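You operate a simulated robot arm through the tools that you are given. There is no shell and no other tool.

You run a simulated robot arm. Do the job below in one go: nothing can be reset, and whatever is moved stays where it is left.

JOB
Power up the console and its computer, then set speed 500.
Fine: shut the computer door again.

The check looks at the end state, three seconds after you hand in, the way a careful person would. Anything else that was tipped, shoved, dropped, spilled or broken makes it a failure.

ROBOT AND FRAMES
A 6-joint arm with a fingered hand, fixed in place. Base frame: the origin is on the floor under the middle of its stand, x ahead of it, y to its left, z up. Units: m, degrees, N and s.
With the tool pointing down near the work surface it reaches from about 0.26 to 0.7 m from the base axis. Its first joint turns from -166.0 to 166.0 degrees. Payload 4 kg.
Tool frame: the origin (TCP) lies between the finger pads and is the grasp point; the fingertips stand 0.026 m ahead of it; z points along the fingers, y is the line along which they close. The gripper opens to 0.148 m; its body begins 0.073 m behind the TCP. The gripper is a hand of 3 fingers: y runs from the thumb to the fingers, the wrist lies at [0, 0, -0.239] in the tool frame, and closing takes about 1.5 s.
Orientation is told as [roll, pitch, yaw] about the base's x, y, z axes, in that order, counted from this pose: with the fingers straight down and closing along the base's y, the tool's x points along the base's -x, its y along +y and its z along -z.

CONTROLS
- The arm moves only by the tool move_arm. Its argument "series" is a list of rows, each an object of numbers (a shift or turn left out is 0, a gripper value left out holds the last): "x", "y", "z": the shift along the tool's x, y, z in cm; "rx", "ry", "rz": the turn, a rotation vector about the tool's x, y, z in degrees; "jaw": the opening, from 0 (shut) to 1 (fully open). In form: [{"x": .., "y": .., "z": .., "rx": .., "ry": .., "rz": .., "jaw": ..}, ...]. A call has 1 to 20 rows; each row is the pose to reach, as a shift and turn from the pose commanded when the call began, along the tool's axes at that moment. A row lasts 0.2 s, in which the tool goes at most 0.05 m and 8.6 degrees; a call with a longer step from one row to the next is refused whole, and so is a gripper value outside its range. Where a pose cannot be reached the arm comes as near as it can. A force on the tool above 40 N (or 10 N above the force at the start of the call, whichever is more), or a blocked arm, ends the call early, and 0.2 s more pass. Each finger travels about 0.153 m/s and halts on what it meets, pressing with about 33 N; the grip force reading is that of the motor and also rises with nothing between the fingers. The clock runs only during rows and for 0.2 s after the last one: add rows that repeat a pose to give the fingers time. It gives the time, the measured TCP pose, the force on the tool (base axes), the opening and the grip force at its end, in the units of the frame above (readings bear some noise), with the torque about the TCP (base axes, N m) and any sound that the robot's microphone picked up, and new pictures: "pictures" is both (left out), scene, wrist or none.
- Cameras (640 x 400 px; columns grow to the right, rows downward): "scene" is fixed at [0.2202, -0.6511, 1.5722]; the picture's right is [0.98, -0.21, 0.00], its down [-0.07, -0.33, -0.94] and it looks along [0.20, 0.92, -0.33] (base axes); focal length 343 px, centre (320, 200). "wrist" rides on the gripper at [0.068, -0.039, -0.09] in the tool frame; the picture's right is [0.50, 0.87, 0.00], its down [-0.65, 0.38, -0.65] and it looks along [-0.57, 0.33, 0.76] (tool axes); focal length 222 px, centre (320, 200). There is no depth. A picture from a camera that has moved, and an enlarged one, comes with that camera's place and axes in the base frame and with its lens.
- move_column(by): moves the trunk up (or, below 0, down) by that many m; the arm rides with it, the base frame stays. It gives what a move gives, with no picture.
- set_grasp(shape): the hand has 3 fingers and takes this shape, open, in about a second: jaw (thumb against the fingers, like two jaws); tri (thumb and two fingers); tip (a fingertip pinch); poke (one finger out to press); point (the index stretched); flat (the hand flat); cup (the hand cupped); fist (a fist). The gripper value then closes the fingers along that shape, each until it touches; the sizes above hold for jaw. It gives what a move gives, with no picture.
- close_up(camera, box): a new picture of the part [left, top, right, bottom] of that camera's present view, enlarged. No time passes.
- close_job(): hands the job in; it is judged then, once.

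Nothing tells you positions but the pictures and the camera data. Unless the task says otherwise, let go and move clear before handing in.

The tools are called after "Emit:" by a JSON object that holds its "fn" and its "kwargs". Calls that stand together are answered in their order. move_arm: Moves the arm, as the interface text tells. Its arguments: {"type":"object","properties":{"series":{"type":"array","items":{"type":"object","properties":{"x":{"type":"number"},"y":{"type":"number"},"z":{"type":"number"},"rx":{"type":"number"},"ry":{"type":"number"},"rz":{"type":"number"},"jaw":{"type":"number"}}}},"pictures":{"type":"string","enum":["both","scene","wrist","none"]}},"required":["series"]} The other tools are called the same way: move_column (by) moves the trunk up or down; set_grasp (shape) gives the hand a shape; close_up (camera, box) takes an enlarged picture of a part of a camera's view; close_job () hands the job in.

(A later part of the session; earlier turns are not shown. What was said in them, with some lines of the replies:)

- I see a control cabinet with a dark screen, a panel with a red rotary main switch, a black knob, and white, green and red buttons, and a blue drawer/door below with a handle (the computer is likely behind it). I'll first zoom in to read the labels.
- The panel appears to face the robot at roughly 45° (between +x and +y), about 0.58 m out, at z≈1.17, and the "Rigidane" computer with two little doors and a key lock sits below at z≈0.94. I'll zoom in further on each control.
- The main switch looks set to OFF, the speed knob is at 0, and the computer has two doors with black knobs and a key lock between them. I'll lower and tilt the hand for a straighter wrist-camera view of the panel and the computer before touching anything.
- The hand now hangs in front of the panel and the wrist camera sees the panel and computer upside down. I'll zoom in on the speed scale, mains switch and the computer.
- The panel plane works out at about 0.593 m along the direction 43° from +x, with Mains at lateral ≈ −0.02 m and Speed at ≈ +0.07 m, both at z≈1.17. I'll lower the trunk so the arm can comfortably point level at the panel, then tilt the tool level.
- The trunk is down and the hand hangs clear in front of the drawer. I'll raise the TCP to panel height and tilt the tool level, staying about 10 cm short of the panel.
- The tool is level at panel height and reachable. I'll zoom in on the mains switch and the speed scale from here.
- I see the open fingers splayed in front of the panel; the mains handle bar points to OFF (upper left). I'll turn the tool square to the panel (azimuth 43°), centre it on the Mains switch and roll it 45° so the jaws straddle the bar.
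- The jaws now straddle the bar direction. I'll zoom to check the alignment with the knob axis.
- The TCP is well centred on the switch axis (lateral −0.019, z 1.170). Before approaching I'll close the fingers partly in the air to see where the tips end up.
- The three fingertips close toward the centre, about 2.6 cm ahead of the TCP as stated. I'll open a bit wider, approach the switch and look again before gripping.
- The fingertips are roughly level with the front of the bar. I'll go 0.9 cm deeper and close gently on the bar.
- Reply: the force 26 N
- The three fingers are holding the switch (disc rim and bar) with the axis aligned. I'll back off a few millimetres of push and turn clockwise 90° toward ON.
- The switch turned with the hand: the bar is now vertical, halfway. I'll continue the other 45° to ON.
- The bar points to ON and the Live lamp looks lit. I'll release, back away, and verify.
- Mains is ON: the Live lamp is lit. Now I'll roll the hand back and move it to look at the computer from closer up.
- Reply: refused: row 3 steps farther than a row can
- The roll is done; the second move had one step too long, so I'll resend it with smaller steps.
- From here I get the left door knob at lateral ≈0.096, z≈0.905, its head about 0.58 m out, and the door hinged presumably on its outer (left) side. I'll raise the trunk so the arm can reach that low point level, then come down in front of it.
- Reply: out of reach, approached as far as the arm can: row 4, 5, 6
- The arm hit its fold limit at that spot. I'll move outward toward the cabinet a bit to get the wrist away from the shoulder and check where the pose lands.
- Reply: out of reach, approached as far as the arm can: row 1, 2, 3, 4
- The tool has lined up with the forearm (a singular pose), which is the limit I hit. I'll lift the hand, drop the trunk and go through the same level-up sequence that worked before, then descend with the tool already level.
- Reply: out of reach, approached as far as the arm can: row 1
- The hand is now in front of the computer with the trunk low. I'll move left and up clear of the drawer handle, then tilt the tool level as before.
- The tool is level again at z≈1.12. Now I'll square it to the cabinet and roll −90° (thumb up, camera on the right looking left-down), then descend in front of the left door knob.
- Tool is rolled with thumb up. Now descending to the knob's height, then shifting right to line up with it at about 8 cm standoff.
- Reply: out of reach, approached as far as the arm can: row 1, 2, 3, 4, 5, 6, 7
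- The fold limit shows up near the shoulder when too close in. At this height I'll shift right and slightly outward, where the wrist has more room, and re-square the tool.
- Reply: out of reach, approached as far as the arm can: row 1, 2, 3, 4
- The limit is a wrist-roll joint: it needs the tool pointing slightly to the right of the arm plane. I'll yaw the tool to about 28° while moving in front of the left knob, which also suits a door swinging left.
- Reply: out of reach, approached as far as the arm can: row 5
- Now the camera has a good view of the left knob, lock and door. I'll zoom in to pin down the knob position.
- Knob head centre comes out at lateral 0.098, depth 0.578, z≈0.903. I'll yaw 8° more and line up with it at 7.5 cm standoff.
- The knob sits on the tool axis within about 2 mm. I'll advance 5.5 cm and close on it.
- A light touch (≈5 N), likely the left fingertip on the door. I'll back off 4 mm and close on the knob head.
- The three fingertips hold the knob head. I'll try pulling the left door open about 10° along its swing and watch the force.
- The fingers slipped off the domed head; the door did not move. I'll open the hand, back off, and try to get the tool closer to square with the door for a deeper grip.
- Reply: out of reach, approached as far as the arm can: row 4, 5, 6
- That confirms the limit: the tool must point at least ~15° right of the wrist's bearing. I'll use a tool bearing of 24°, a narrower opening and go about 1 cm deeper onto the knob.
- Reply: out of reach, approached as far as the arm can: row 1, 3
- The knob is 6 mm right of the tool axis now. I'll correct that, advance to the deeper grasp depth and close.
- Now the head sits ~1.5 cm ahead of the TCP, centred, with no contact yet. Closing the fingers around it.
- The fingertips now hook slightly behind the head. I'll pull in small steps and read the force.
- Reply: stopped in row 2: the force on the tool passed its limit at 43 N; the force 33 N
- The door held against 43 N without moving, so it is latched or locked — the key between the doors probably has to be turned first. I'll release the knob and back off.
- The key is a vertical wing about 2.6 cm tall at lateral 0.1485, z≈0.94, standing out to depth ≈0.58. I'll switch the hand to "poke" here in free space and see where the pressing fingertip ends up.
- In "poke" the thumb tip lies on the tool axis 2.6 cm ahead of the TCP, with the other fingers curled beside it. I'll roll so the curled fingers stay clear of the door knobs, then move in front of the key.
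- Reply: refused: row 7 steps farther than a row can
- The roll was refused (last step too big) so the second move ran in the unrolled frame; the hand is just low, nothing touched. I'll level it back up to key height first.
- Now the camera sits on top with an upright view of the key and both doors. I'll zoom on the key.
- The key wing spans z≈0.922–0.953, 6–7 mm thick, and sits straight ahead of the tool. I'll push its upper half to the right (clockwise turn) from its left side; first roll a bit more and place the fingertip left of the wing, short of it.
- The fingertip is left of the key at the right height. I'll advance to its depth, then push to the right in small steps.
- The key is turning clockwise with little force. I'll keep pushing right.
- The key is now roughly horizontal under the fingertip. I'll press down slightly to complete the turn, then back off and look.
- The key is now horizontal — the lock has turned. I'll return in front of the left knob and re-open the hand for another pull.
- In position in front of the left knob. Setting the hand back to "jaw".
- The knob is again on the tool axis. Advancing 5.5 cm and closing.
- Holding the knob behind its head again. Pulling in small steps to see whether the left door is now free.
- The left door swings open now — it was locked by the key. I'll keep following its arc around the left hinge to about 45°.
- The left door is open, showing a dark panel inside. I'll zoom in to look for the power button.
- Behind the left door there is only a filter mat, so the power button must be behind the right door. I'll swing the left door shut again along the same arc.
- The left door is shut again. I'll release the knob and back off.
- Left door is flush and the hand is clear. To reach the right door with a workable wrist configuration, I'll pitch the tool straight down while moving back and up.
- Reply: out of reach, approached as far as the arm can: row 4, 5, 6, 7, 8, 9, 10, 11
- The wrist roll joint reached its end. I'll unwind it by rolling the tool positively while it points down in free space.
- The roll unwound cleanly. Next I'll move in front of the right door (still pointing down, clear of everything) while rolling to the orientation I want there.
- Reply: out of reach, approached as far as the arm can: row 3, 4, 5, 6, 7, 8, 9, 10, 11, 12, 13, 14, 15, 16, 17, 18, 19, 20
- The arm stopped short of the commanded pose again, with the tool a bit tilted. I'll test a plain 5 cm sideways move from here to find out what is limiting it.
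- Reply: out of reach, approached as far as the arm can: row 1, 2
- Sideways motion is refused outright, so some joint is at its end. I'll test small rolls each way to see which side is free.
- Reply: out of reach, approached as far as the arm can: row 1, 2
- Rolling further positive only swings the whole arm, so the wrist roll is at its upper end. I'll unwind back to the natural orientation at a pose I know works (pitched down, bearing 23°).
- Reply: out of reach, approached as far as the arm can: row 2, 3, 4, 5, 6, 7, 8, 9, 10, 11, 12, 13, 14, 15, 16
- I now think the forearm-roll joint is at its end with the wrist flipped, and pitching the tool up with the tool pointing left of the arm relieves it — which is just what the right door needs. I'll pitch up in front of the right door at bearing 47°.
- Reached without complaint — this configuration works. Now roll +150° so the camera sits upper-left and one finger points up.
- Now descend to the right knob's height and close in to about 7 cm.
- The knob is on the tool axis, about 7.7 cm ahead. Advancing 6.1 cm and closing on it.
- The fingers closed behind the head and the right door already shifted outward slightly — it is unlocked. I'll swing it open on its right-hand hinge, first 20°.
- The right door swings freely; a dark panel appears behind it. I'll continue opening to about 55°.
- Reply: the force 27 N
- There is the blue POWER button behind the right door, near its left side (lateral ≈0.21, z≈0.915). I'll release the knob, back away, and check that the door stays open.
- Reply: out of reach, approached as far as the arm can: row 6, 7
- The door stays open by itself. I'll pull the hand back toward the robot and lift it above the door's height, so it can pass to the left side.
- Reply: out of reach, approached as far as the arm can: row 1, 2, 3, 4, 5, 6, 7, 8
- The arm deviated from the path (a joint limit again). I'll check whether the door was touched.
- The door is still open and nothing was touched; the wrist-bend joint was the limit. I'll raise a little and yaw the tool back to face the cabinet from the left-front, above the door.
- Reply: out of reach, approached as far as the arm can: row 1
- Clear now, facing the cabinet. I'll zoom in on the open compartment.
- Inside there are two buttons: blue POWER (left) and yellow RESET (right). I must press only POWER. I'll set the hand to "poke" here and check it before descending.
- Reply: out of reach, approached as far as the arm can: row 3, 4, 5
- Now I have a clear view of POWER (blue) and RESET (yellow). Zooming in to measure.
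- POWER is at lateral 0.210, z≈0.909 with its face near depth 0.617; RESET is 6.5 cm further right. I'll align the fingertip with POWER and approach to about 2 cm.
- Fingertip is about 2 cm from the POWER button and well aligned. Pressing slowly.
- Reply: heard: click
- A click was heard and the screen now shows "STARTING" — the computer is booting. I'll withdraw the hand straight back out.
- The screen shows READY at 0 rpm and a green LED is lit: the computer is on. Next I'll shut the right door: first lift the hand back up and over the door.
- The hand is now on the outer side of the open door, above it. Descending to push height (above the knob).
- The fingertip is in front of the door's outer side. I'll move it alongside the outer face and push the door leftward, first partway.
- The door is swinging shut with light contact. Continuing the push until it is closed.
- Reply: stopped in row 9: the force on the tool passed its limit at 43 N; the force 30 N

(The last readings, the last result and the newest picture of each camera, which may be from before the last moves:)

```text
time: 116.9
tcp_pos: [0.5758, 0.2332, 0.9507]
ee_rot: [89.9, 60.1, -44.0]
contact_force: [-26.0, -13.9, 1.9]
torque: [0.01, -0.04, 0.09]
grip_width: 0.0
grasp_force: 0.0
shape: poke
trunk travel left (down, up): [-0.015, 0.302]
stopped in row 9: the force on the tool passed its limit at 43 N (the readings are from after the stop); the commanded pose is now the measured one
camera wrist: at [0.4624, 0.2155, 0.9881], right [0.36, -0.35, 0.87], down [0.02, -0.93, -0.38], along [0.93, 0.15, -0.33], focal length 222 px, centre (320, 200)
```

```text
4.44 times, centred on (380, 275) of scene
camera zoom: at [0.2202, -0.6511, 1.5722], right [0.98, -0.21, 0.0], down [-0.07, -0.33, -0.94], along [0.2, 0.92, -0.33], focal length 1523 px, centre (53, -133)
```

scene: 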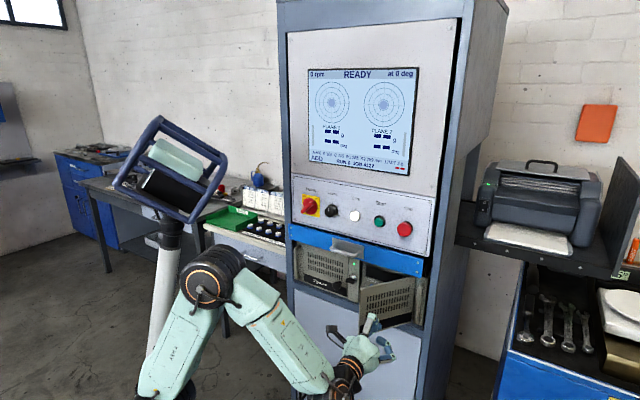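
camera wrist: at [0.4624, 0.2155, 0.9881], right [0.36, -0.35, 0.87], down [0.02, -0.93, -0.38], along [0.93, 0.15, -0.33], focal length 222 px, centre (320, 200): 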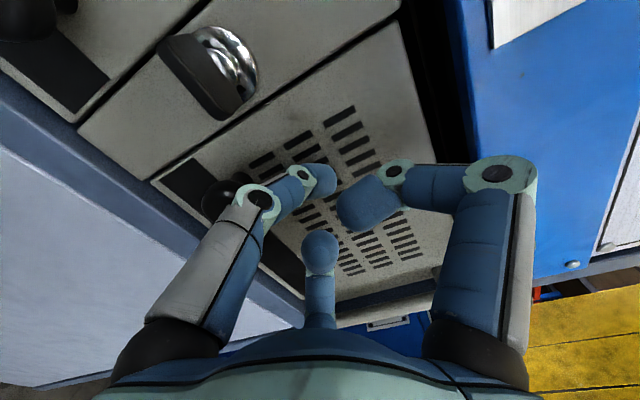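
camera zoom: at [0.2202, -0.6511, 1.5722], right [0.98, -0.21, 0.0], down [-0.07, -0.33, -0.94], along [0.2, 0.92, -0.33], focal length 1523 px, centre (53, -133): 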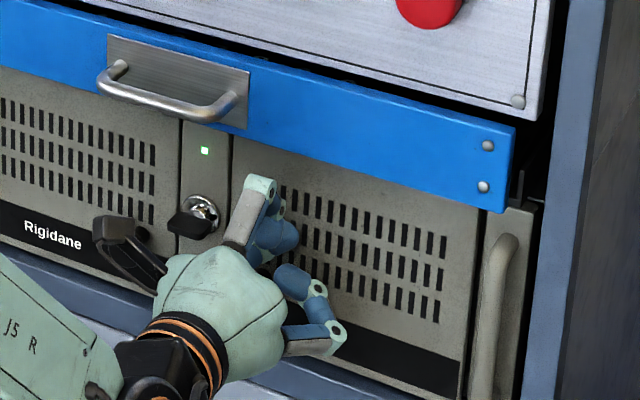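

The right door is shut flush. Now I'll back the hand away and rise to the control panel's height for the speed knob.

Emit:
{"fn": "move_arm", "kwargs": {"series": [{"z": -2}, {"z": -5}, {"z": -8}, {"z": -10}, {"x": 3.7, "y": 2.1, "z": -10}, {"x": 7.5, "y": 4.3, "z": -10}, {"x": 11.3, "y": 6.5, "z": -10}, {"x": 15.1, "y": 8.7, "z": -10}, {"x": 18.9, "y": 10.9, "z": -10}], "pictures": "both"}}

Emit:
{"fn": "close_up", "kwargs": {"camera": "scene", "box": [290, 235, 430, 325]}}

```text
time: 118.9
tcp_pos: [0.5098, 0.1631, 1.1651]
ee_rot: [89.6, 60.1, -44.4]
contact_force: [-0.7, -0.7, 0.9]
torque: [0.0, -0.02, -0.02]
grip_width: 0.0
grasp_force: 0.1
shape: poke
trunk travel left (down, up): [-0.015, 0.302]
camera wrist: at [0.3976, 0.1458, 1.2051], right [0.36, -0.35, 0.86], down [0.02, -0.93, -0.38], along [0.93, 0.15, -0.33], focal length 222 px, centre (320, 200)
```

scene: 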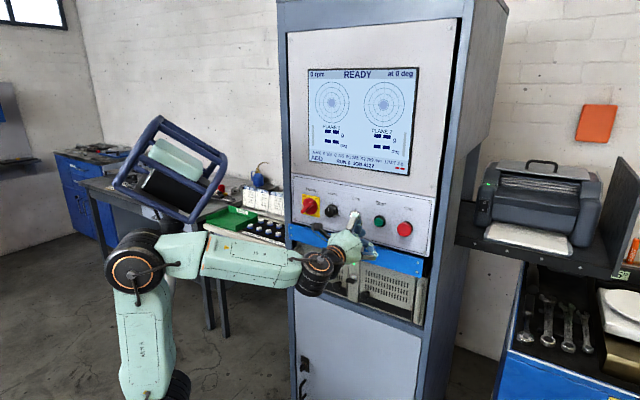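
wrist: 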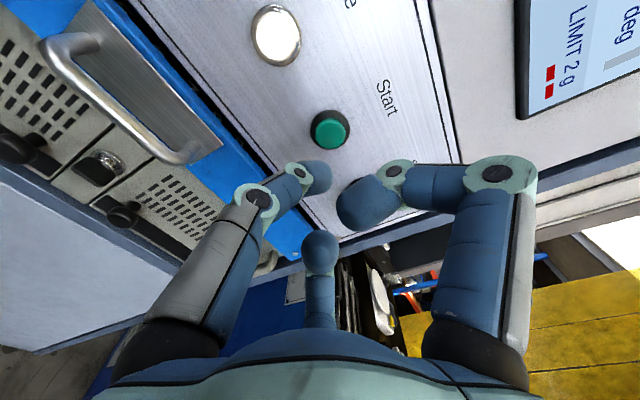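

```text
4.44 times, centred on (360, 280) of scene
camera zoom: at [0.2202, -0.6511, 1.5722], right [0.98, -0.21, 0.0], down [-0.07, -0.33, -0.94], along [0.2, 0.92, -0.33], focal length 1523 px, centre (142, -156)
```

zoom: 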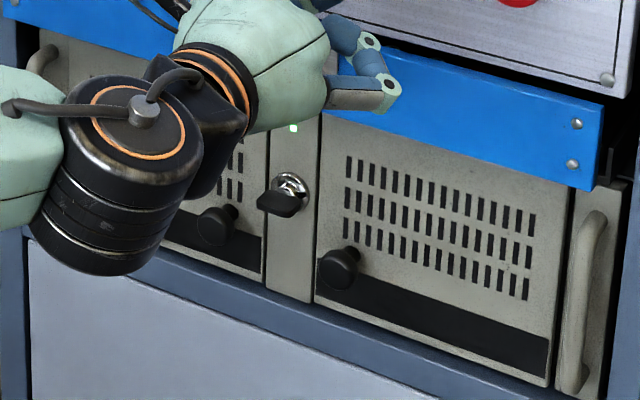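

Both doors are shut and flush. Now I'll slide left in front of the speed knob (staying well clear of the Start button) while rolling the wrist back to leave room for a long clockwise turn.

Emit:
{"fn": "move_arm", "kwargs": {"series": [{"x": 0.4, "y": -0.69, "rz": -8.5}, {"x": 0.79, "y": -1.37, "rz": -17}, {"x": 1.19, "y": -2.06, "rz": -25.5}, {"x": 1.58, "y": -2.74, "rz": -34}, {"x": 1.98, "y": -3.43, "rz": -42.5}, {"x": 2.37, "y": -4.11, "rz": -51}, {"x": 2.77, "y": -4.8, "rz": -59.5}, {"x": 3.16, "y": -5.48, "rz": -68}, {"x": 3.56, "y": -6.17, "rz": -76.5}, {"x": 3.95, "y": -6.85, "rz": -85}, {"x": 4.35, "y": -7.54, "rz": -93.5}, {"x": 4.74, "y": -8.22, "rz": -102}, {"x": 5.14, "y": -8.91, "rz": -110.5}, {"x": 5.53, "y": -9.59, "rz": -119}, {"x": 5.93, "y": -10.28, "rz": -127.5}, {"x": 6.32, "y": -10.96, "rz": -136}, {"x": 6.72, "y": -11.65, "rz": -144.5}, {"x": 7.11, "y": -12.33, "rz": -153}, {"x": 7.51, "y": -13.02, "rz": -161.5}, {"x": 7.9, "y": -13.7, "rz": -170}], "pictures": "both"}}

```text
time: 123.1
tcp_pos: [0.3952, 0.2728, 1.167]
ee_rot: [-89.4, -70.1, 135.5]
contact_force: [-0.4, 0.5, -0.4]
torque: [0.02, -0.01, 0.01]
grip_width: 0.0001
grasp_force: 0.0
shape: poke
trunk travel left (down, up): [-0.015, 0.302]
camera wrist: at [0.3747, 0.1669, 1.1158], right [-0.47, 0.44, -0.77], down [-0.87, -0.07, 0.49], along [0.17, 0.89, 0.42], focal length 222 px, centre (320, 200)
```

scene: 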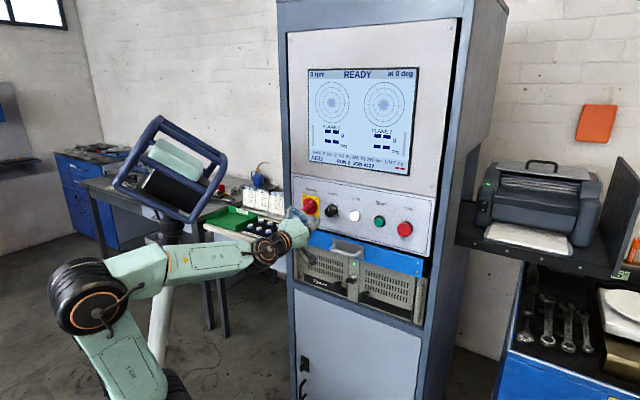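
wrist: 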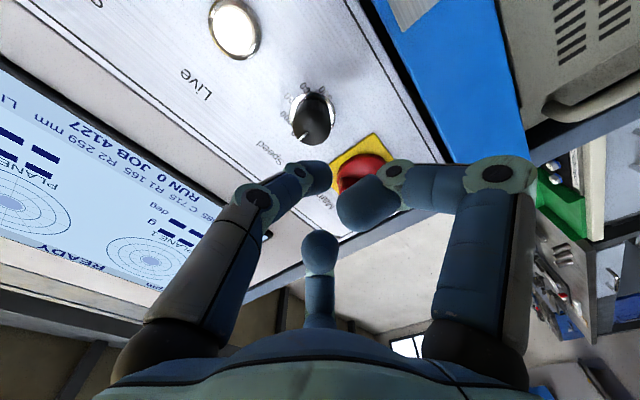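

Fine so far. Completing the roll by another −70°.

Emit:
{"fn": "move_arm", "kwargs": {"series": [{"rz": -8.5}, {"rz": -17}, {"rz": -25.5}, {"rz": -34}, {"rz": -42.5}, {"rz": -51}, {"rz": -59.5}, {"rz": -68}, {"rz": -70}], "pictures": "wrist"}}

Emit:
{"fn": "close_up", "kwargs": {"camera": "wrist", "box": [230, 40, 390, 160]}}

```text
time: 125.1
tcp_pos: [0.3956, 0.2726, 1.1658]
ee_rot: [-89.8, 0.0, 136.1]
contact_force: [-0.4, -0.1, 0.0]
torque: [-0.03, 0.0, 0.03]
grip_width: 0.0
grasp_force: 0.1
shape: poke
trunk travel left (down, up): [-0.015, 0.302]
camera wrist: at [0.3804, 0.1613, 1.2052], right [0.36, -0.35, -0.87], down [-0.93, -0.02, -0.38], along [0.12, 0.94, -0.33], focal length 222 px, centre (320, 200)
```

wrist: 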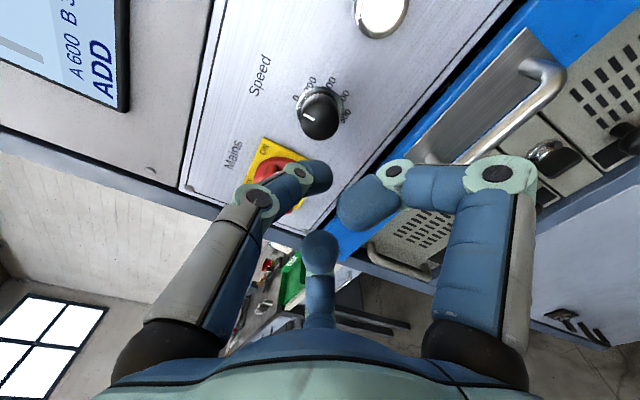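

```text
3.33 times, centred on (310, 100) of wrist
camera zoom: at [0.3804, 0.1613, 1.2052], right [0.36, -0.35, -0.87], down [-0.93, -0.02, -0.38], along [0.12, 0.94, -0.33], focal length 740 px, centre (353, 533)
```

zoom: 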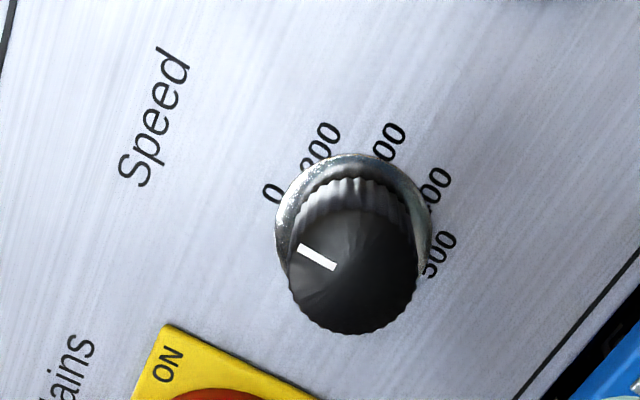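

Emit:
{"fn": "close_up", "kwargs": {"camera": "wrist", "box": [290, 70, 354, 142]}}

Emit:
{"fn": "close_up", "kwargs": {"camera": "scene", "box": [320, 192, 350, 222]}}

```text
5.56 times, centred on (322, 106) of wrist
camera zoom: at [0.3804, 0.1613, 1.2052], right [0.36, -0.35, -0.87], down [-0.93, -0.02, -0.38], along [0.12, 0.94, -0.33], focal length 1234 px, centre (309, 722)
```

zoom: 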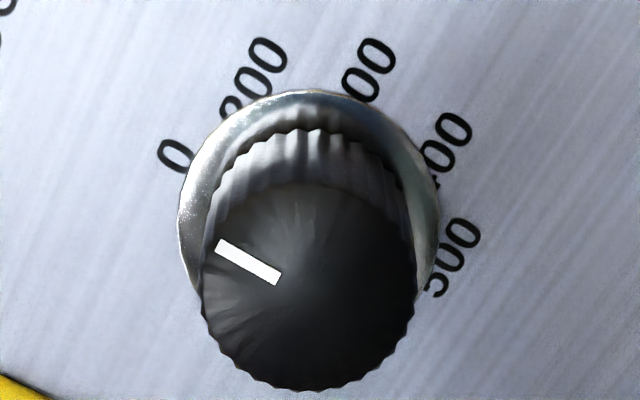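

```text
13.33 times, centred on (335, 207) of scene
camera zoom: at [0.2202, -0.6511, 1.5722], right [0.98, -0.21, 0.0], down [-0.07, -0.33, -0.94], along [0.2, 0.92, -0.33], focal length 4569 px, centre (120, 107)
```

zoom: 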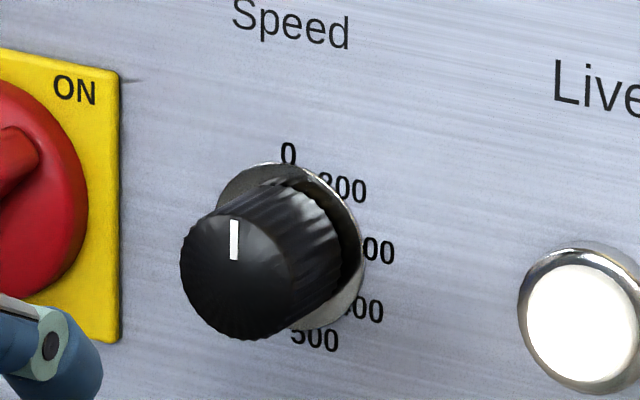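

The scale reads 0, 200, 300, 400, 500 clockwise from the top, with 500 near the bottom (about 163–168° clockwise), and the pointer is exactly at 0. I'll set the hand to "jaw" here, square up and centre on the knob axis (lateral 0.0675, z 1.169).

Emit:
{"fn": "set_grasp", "kwargs": {"shape": "jaw"}}

Emit:
{"fn": "move_arm", "kwargs": {"series": [{"x": -0.2, "y": -0.16, "z": 0, "ry": 1.8, "jaw": 0.45}, {"x": -0.39, "y": -0.32, "z": 0.1, "ry": 3.6, "jaw": 0.45}, {"x": -0.39, "y": -0.32, "z": 0.1, "ry": 3.6, "jaw": 0.45}, {"x": -0.39, "y": -0.32, "z": 0.1, "ry": 3.6, "jaw": 0.45}], "pictures": "wrist"}}

Emit:
{"fn": "close_up", "kwargs": {"camera": "wrist", "box": [240, 60, 400, 180]}}

```text
time: 126.0
tcp_pos: [0.394, 0.2723, 1.1664]
ee_rot: [-89.8, -0.2, 136.1]
contact_force: [0.3, -0.3, -0.1]
torque: [-0.01, 0.0, 0.0]
grip_width: 0.1479
grasp_force: 0.2
shape: jaw
trunk travel left (down, up): [-0.015, 0.302]
```

```text
time: 127.0
tcp_pos: [0.3927, 0.276, 1.1709]
ee_rot: [-89.7, 0.0, 132.5]
contact_force: [-0.3, 0.4, 0.6]
torque: [0.0, -0.01, 0.0]
grip_width: 0.0671
grasp_force: 0.1
shape: jaw
trunk travel left (down, up): [-0.015, 0.302]
camera wrist: at [0.3715, 0.1657, 1.2083], right [0.33, -0.37, -0.87], down [-0.93, 0.04, -0.37], along [0.17, 0.93, -0.33], focal length 222 px, centre (320, 200)
```

wrist: 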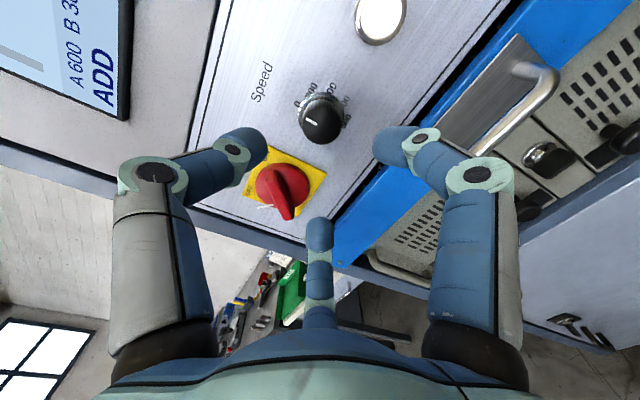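

```text
3.33 times, centred on (320, 120) of wrist
camera zoom: at [0.3715, 0.1657, 1.2083], right [0.33, -0.37, -0.87], down [-0.93, 0.04, -0.37], along [0.17, 0.93, -0.33], focal length 740 px, centre (320, 467)
```

zoom: 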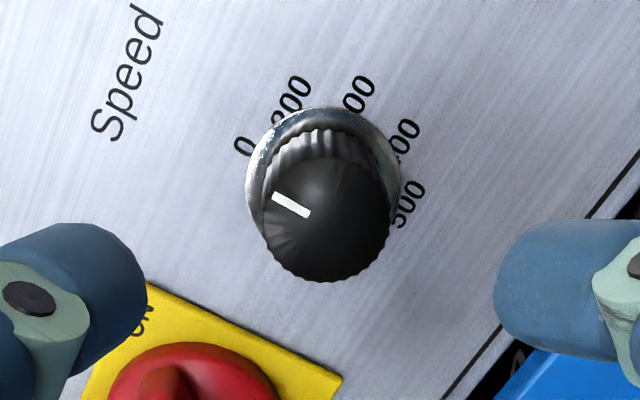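

The knob axis is about 2.5 mm right of the tool axis. I'll correct that, approach and close around the cap.

Emit:
{"fn": "move_arm", "kwargs": {"series": [{"x": 0.12, "y": 0.03, "z": 2, "jaw": 0.38}, {"x": 0.24, "y": 0.05, "z": 4.5, "jaw": 0.38}, {"x": 0.24, "y": 0.05, "z": 6.5, "jaw": 0.38}, {"x": 0.24, "y": 0.05, "z": 7.8, "jaw": 0.38}, {"x": 0.24, "y": 0.05, "z": 8.4, "jaw": 0.38}], "pictures": "wrist"}}

Emit:
{"fn": "close_up", "kwargs": {"camera": "wrist", "box": [220, 90, 420, 240]}}

Emit:
{"fn": "close_up", "kwargs": {"camera": "scene", "box": [295, 180, 365, 235]}}

```text
time: 128.2
tcp_pos: [0.4571, 0.3304, 1.1693]
ee_rot: [-89.8, 0.0, 132.6]
contact_force: [-0.2, -0.6, -0.4]
torque: [0.0, 0.01, 0.01]
grip_width: 0.0568
grasp_force: 0.2
shape: jaw
trunk travel left (down, up): [-0.015, 0.302]
camera wrist: at [0.4358, 0.2201, 1.2077], right [0.33, -0.37, -0.87], down [-0.93, 0.04, -0.37], along [0.17, 0.93, -0.33], focal length 222 px, centre (320, 200)
```

wrist: 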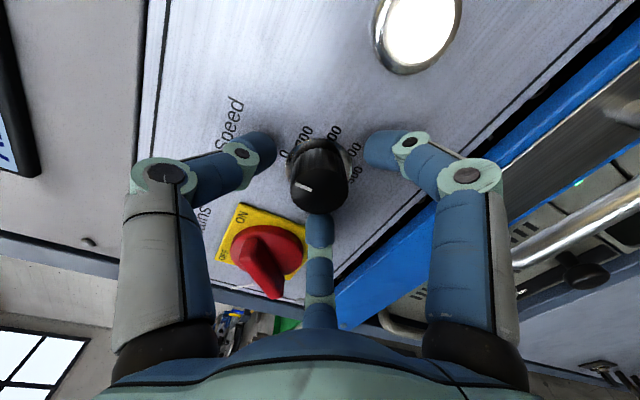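

```text
2.67 times, centred on (320, 165) of wrist
camera zoom: at [0.4358, 0.2201, 1.2077], right [0.33, -0.37, -0.87], down [-0.93, 0.04, -0.37], along [0.17, 0.93, -0.33], focal length 592 px, centre (320, 293)
```

zoom: 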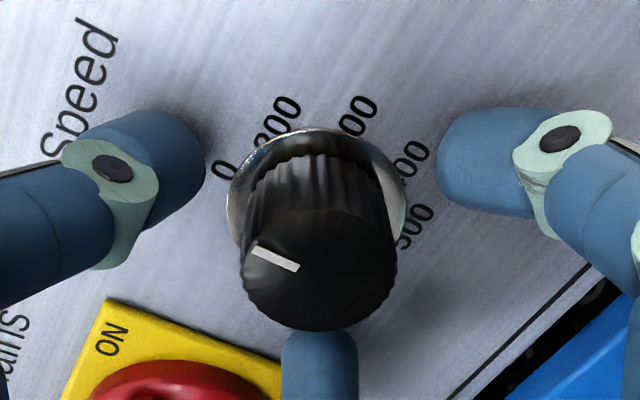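

```text
7.27 times, centred on (330, 208) of scene
camera zoom: at [0.2202, -0.6511, 1.5722], right [0.98, -0.21, 0.0], down [-0.07, -0.33, -0.94], along [0.2, 0.92, -0.33], focal length 2492 px, centre (247, 146)
```

zoom: 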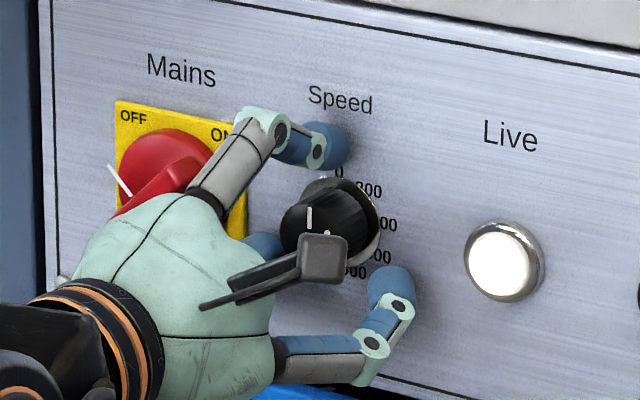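

Well centred around the cap. Closing the fingers on it.

Emit:
{"fn": "move_arm", "kwargs": {"series": [{"jaw": 0.28}, {"jaw": 0.2}, {"jaw": 0.1}, {"jaw": 0.1}, {"jaw": 0.1}], "pictures": "wrist"}}

Emit:
{"fn": "close_up", "kwargs": {"camera": "wrist", "box": [220, 90, 420, 240]}}

```text
time: 129.4
tcp_pos: [0.4569, 0.3289, 1.1694]
ee_rot: [-89.8, -0.1, 132.6]
contact_force: [1.9, 3.2, 0.8]
torque: [0.04, -0.06, 0.05]
grip_width: 0.027
grasp_force: 32.8
shape: jaw
trunk travel left (down, up): [-0.015, 0.302]
camera wrist: at [0.436, 0.2203, 1.2075], right [0.33, -0.37, -0.87], down [-0.93, 0.04, -0.37], along [0.17, 0.93, -0.33], focal length 222 px, centre (320, 200)
```

wrist: 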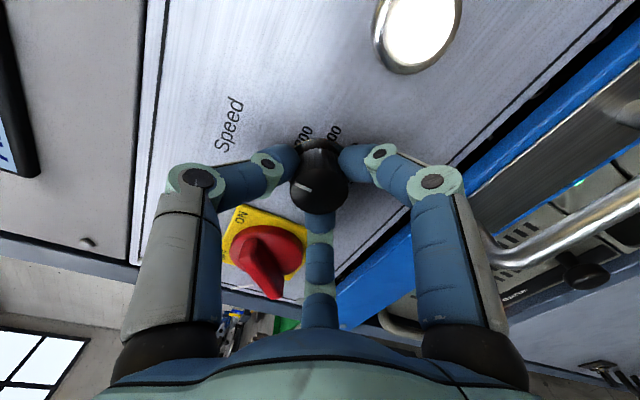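

```text
2.67 times, centred on (320, 165) of wrist
camera zoom: at [0.436, 0.2203, 1.2075], right [0.33, -0.37, -0.87], down [-0.93, 0.04, -0.37], along [0.17, 0.93, -0.33], focal length 592 px, centre (320, 293)
```

zoom: 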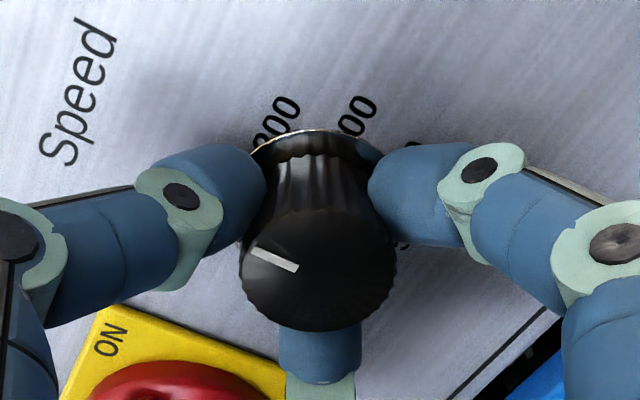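

Gripped. Turning clockwise, first 40°.

Emit:
{"fn": "move_arm", "kwargs": {"series": [{"rz": 8}, {"rz": 16}, {"rz": 24}, {"rz": 32}, {"rz": 40}], "pictures": "wrist"}}

Emit:
{"fn": "close_up", "kwargs": {"camera": "wrist", "box": [220, 90, 420, 240]}}

Emit:
{"fn": "close_up", "kwargs": {"camera": "scene", "box": [295, 180, 365, 235]}}

```text
time: 130.6
tcp_pos: [0.4563, 0.3307, 1.169]
ee_rot: [-89.7, -40.1, 132.3]
contact_force: [3.5, 1.1, 2.9]
torque: [-0.01, 0.03, 0.03]
grip_width: 0.0265
grasp_force: 33.0
shape: jaw
trunk travel left (down, up): [-0.015, 0.302]
camera wrist: at [0.4413, 0.214, 1.1548], right [-0.12, 0.13, -0.98], down [-0.98, 0.11, 0.14], along [0.12, 0.99, 0.11], focal length 222 px, centre (320, 200)
```

wrist: 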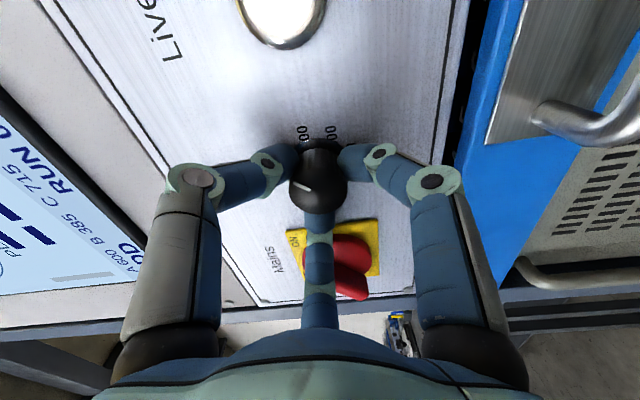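

```text
2.67 times, centred on (320, 165) of wrist
camera zoom: at [0.4413, 0.214, 1.1548], right [-0.12, 0.13, -0.98], down [-0.98, 0.11, 0.14], along [0.12, 0.99, 0.11], focal length 592 px, centre (320, 293)
```

zoom: 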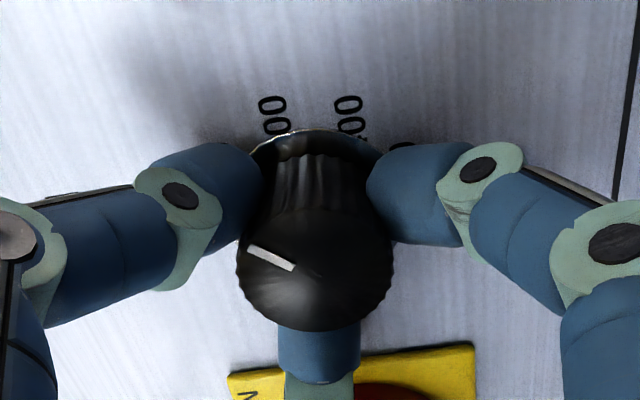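

```text
7.27 times, centred on (330, 208) of scene
camera zoom: at [0.2202, -0.6511, 1.5722], right [0.98, -0.21, 0.0], down [-0.07, -0.33, -0.94], along [0.2, 0.92, -0.33], focal length 2492 px, centre (247, 146)
```

zoom: 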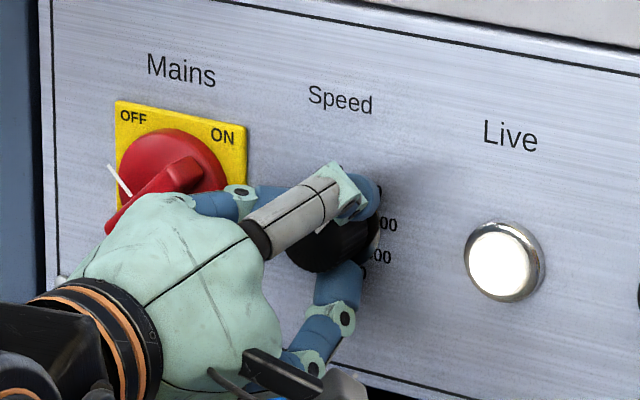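

The knob turns with the hand without slipping (the pointer stays fixed in the hand's view). I'll turn a further 112°.

Emit:
{"fn": "move_arm", "kwargs": {"series": [{"rz": 8}, {"rz": 16}, {"rz": 24}, {"rz": 32}, {"rz": 40}, {"rz": 48}, {"rz": 56}, {"rz": 64}, {"rz": 72}, {"rz": 80}, {"rz": 88}, {"rz": 96}, {"rz": 104}, {"rz": 112}], "pictures": "wrist"}}

Emit:
{"fn": "close_up", "kwargs": {"camera": "wrist", "box": [220, 90, 420, 240]}}

Emit:
{"fn": "close_up", "kwargs": {"camera": "scene", "box": [295, 180, 365, 235]}}

```text
time: 133.6
tcp_pos: [0.456, 0.3307, 1.1692]
ee_rot: [89.8, -27.8, -47.4]
contact_force: [5.2, 2.6, 8.2]
torque: [0.11, -0.12, 0.17]
grip_width: 0.0261
grasp_force: 33.0
shape: jaw
trunk travel left (down, up): [-0.015, 0.302]
camera wrist: at [0.3611, 0.3012, 1.1027], right [-0.57, 0.62, 0.53], down [-0.21, -0.74, 0.64], along [0.8, 0.26, 0.55], focal length 222 px, centre (320, 200)
```

wrist: 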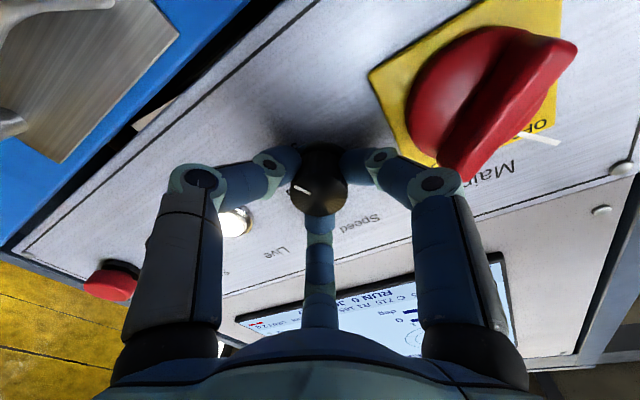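

```text
2.67 times, centred on (320, 165) of wrist
camera zoom: at [0.3611, 0.3012, 1.1027], right [-0.57, 0.62, 0.53], down [-0.21, -0.74, 0.64], along [0.8, 0.26, 0.55], focal length 592 px, centre (320, 293)
```

zoom: 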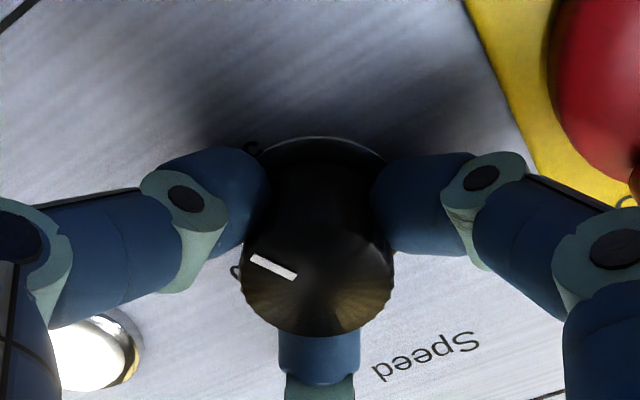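

```text
7.27 times, centred on (330, 208) of scene
camera zoom: at [0.2202, -0.6511, 1.5722], right [0.98, -0.21, 0.0], down [-0.07, -0.33, -0.94], along [0.2, 0.92, -0.33], focal length 2492 px, centre (247, 146)
```

zoom: 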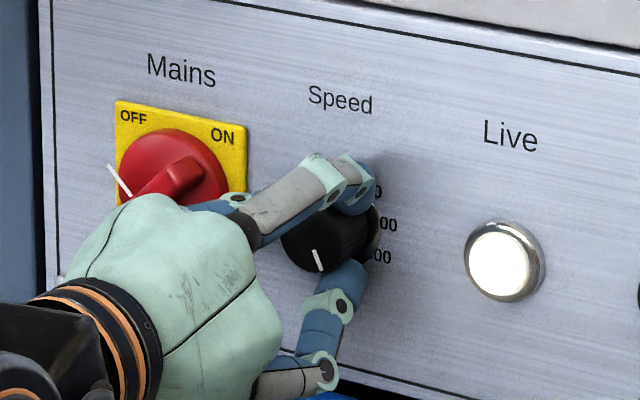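

The pointer is now near the bottom. I'll add about 11° more, then release and back off to read it against the scale.

Emit:
{"fn": "move_arm", "kwargs": {"series": [{"rz": 6}, {"rz": 11}, {"rz": 11}, {"rz": 11, "jaw": 0.25}, {"rz": 11, "jaw": 0.38}, {"rz": 11, "jaw": 0.38}, {"z": -3, "rz": 11, "jaw": 0.38}, {"z": -6, "rz": 11, "jaw": 0.38}, {"z": -8.4, "rz": 11, "jaw": 0.38}], "pictures": "both"}}

Emit:
{"fn": "close_up", "kwargs": {"camera": "wrist", "box": [230, 60, 390, 180]}}

Emit:
{"fn": "close_up", "kwargs": {"camera": "scene", "box": [310, 185, 360, 225]}}

```text
time: 135.6
tcp_pos: [0.3949, 0.2743, 1.1681]
ee_rot: [89.8, -16.9, -47.4]
contact_force: [0.2, -0.7, 0.0]
torque: [0.0, 0.01, 0.01]
grip_width: 0.056
grasp_force: 0.1
shape: jaw
trunk travel left (down, up): [-0.015, 0.302]
camera wrist: at [0.2909, 0.2533, 1.1112], right [-0.49, 0.54, 0.68], down [-0.13, -0.82, 0.55], along [0.86, 0.18, 0.47], focal length 222 px, centre (320, 200)
```

scene: 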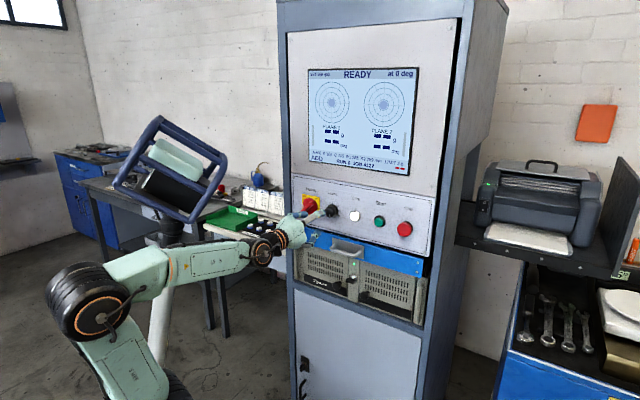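
wrist: 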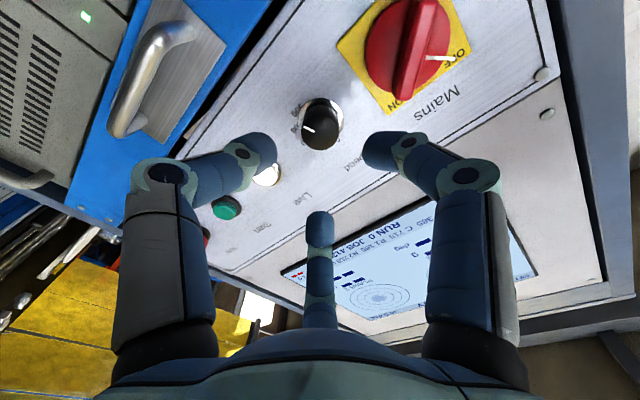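

```text
3.33 times, centred on (310, 120) of wrist
camera zoom: at [0.2909, 0.2533, 1.1112], right [-0.49, 0.54, 0.68], down [-0.13, -0.82, 0.55], along [0.86, 0.18, 0.47], focal length 740 px, centre (353, 467)
```

zoom: 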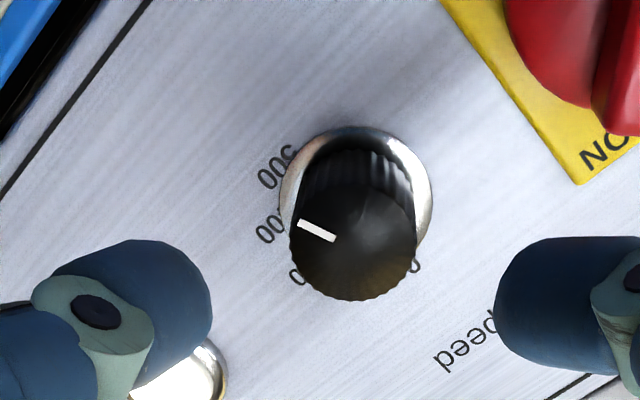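

```text
10.00 times, centred on (335, 205) of scene
camera zoom: at [0.2202, -0.6511, 1.5722], right [0.98, -0.21, 0.0], down [-0.07, -0.33, -0.94], along [0.2, 0.92, -0.33], focal length 3427 px, centre (170, 150)
```

zoom: 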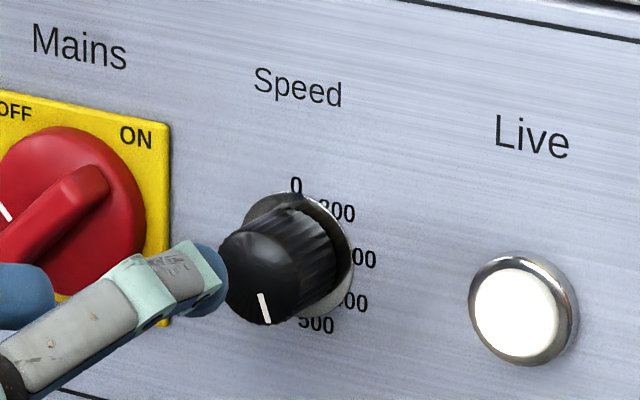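

The screen's rpm readout seems to have changed; I'll zoom in on it and on the knob.

Emit:
{"fn": "close_up", "kwargs": {"camera": "scene", "box": [300, 60, 430, 180]}}

Emit:
{"fn": "close_up", "kwargs": {"camera": "scene", "box": [302, 60, 352, 90]}}

Emit:
{"fn": "close_up", "kwargs": {"camera": "wrist", "box": [285, 85, 350, 140]}}

```text
3.33 times, centred on (365, 120) of scene
camera zoom: at [0.2202, -0.6511, 1.5722], right [0.98, -0.21, 0.0], down [-0.07, -0.33, -0.94], along [0.2, 0.92, -0.33], focal length 1142 px, centre (170, 467)
```

zoom: 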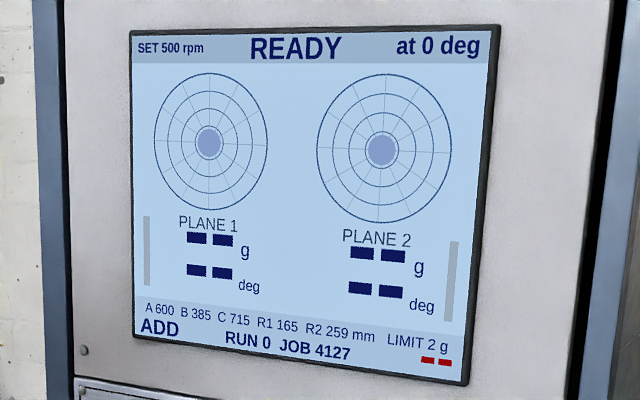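

```text
12.80 times, centred on (327, 75) of scene
camera zoom: at [0.2202, -0.6511, 1.5722], right [0.98, -0.21, 0.0], down [-0.07, -0.33, -0.94], along [0.2, 0.92, -0.33], focal length 4386 px, centre (230, 1800)
```

zoom: 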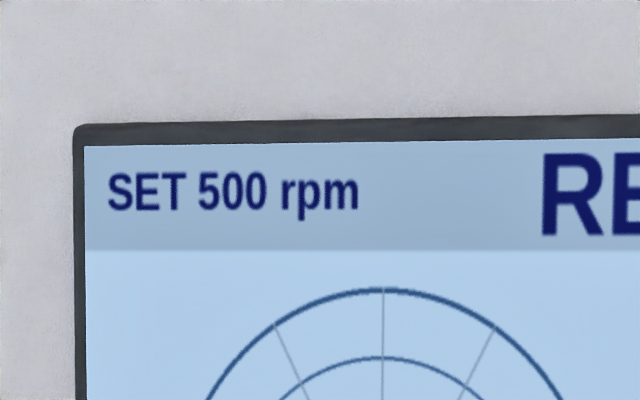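

```text
7.27 times, centred on (318, 112) of wrist
camera zoom: at [0.2909, 0.2533, 1.1112], right [-0.49, 0.54, 0.68], down [-0.13, -0.82, 0.55], along [0.86, 0.18, 0.47], focal length 1615 px, centre (338, 836)
```

zoom: 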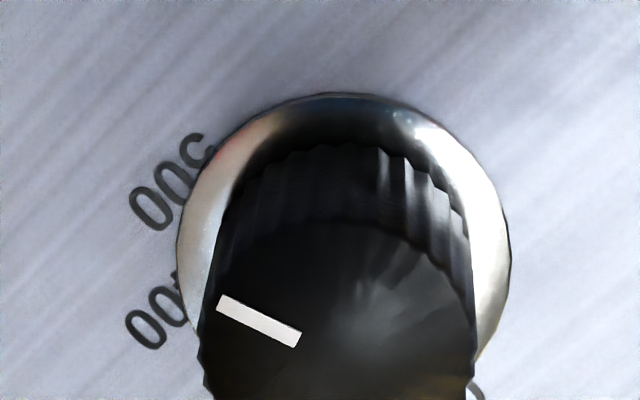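

The screen confirms "SET 500 rpm". Now I'll move the hand clear, up and away from the panel, and check the final state.

Emit:
{"fn": "move_arm", "kwargs": {"series": [{"x": -0.9, "y": 2.9, "z": -1}, {"x": -1.75, "y": 5.7, "z": -2}, {"x": -2.6, "y": 8.6, "z": -2}, {"x": -3.5, "y": 11.5, "z": -2}, {"x": -3.5, "y": 11.5, "z": -2}], "pictures": "both"}}

Emit:
{"fn": "close_up", "kwargs": {"camera": "scene", "box": [285, 170, 445, 320]}}

Emit:
{"fn": "close_up", "kwargs": {"camera": "scene", "box": [285, 235, 435, 325]}}

Emit:
{"fn": "close_up", "kwargs": {"camera": "scene", "box": [300, 60, 430, 180]}}

```text
time: 136.8
tcp_pos: [0.3814, 0.2596, 1.2904]
ee_rot: [89.9, -16.9, -47.2]
contact_force: [-0.1, -0.1, 0.5]
torque: [-0.02, -0.01, -0.01]
grip_width: 0.056
grasp_force: 0.1
shape: jaw
out of reach, approached as far as the arm can: row 3, 4
trunk travel left (down, up): [-0.015, 0.302]
camera wrist: at [0.2778, 0.2373, 1.2322], right [-0.49, 0.54, 0.68], down [-0.13, -0.82, 0.55], along [0.86, 0.19, 0.48], focal length 222 px, centre (320, 200)
```

scene: 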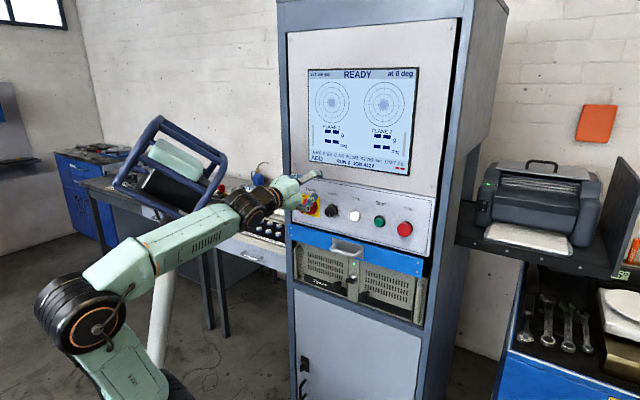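
wrist: 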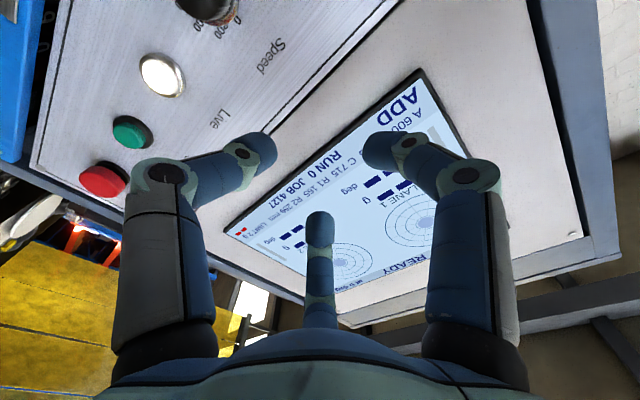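

```text
2.67 times, centred on (365, 245) of scene
camera zoom: at [0.2202, -0.6511, 1.5722], right [0.98, -0.21, 0.0], down [-0.07, -0.33, -0.94], along [0.2, 0.92, -0.33], focal length 914 px, centre (200, 80)
```

zoom: 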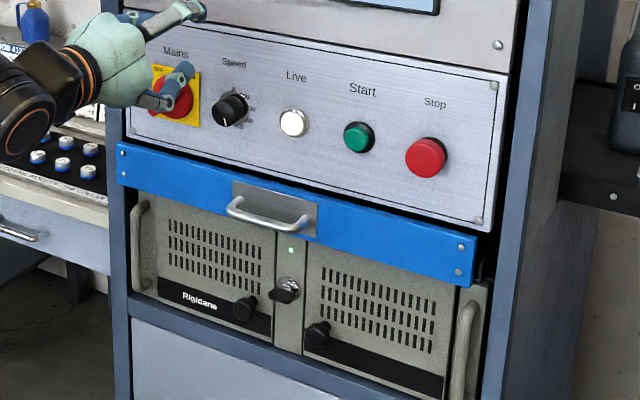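

```text
4.27 times, centred on (360, 280) of scene
camera zoom: at [0.2202, -0.6511, 1.5722], right [0.98, -0.21, 0.0], down [-0.07, -0.33, -0.94], along [0.2, 0.92, -0.33], focal length 1462 px, centre (149, -141)
```

zoom: 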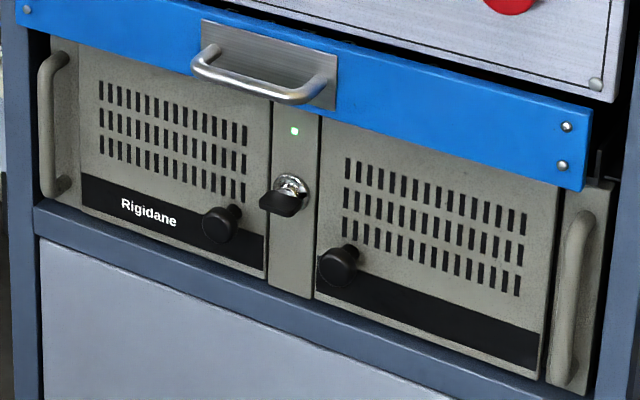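

```text
3.33 times, centred on (365, 120) of scene
camera zoom: at [0.2202, -0.6511, 1.5722], right [0.98, -0.21, 0.0], down [-0.07, -0.33, -0.94], along [0.2, 0.92, -0.33], focal length 1142 px, centre (170, 467)
```

zoom: 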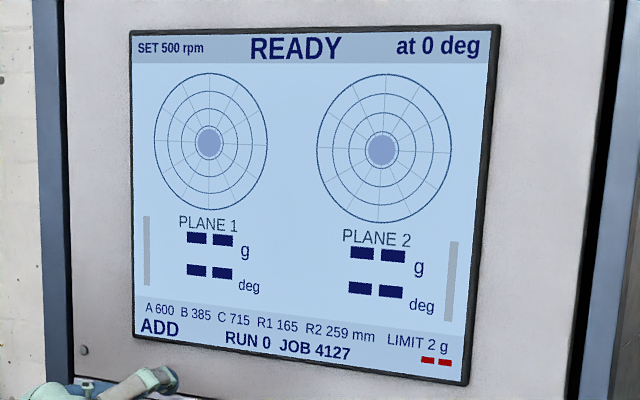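

Everything checks out. Mains is ON with the Live lamp lit, and the screen shows READY and "SET 500 rpm". Both computer doors are shut, and the hand is empty and clear of the panel. Handing in.

Emit:
{"fn": "close_job", "kwargs": {}}

```text
The job is handed in.
```

The console and its computer are powered up, the speed is set to 500, and the computer door is shut again. I handed the job in with the hand empty and clear of the panel.

- **Console:** the Mains switch is at ON and the Live lamp is lit.
- **Computer:** it was locked, so I turned the key between its two doors by 90° to get in. I pressed POWER once; it clicked, and the screen now shows READY.
- **Speed:** the screen reads "SET 500 rpm". I did not touch Start or RESET.
- **Doors:** I opened the left door first and found only a filter mat, so I shut it. POWER was behind the right door, which I also shut. Both look flush.

I left the key turned (unlocked) rather than setting it back to its original position.
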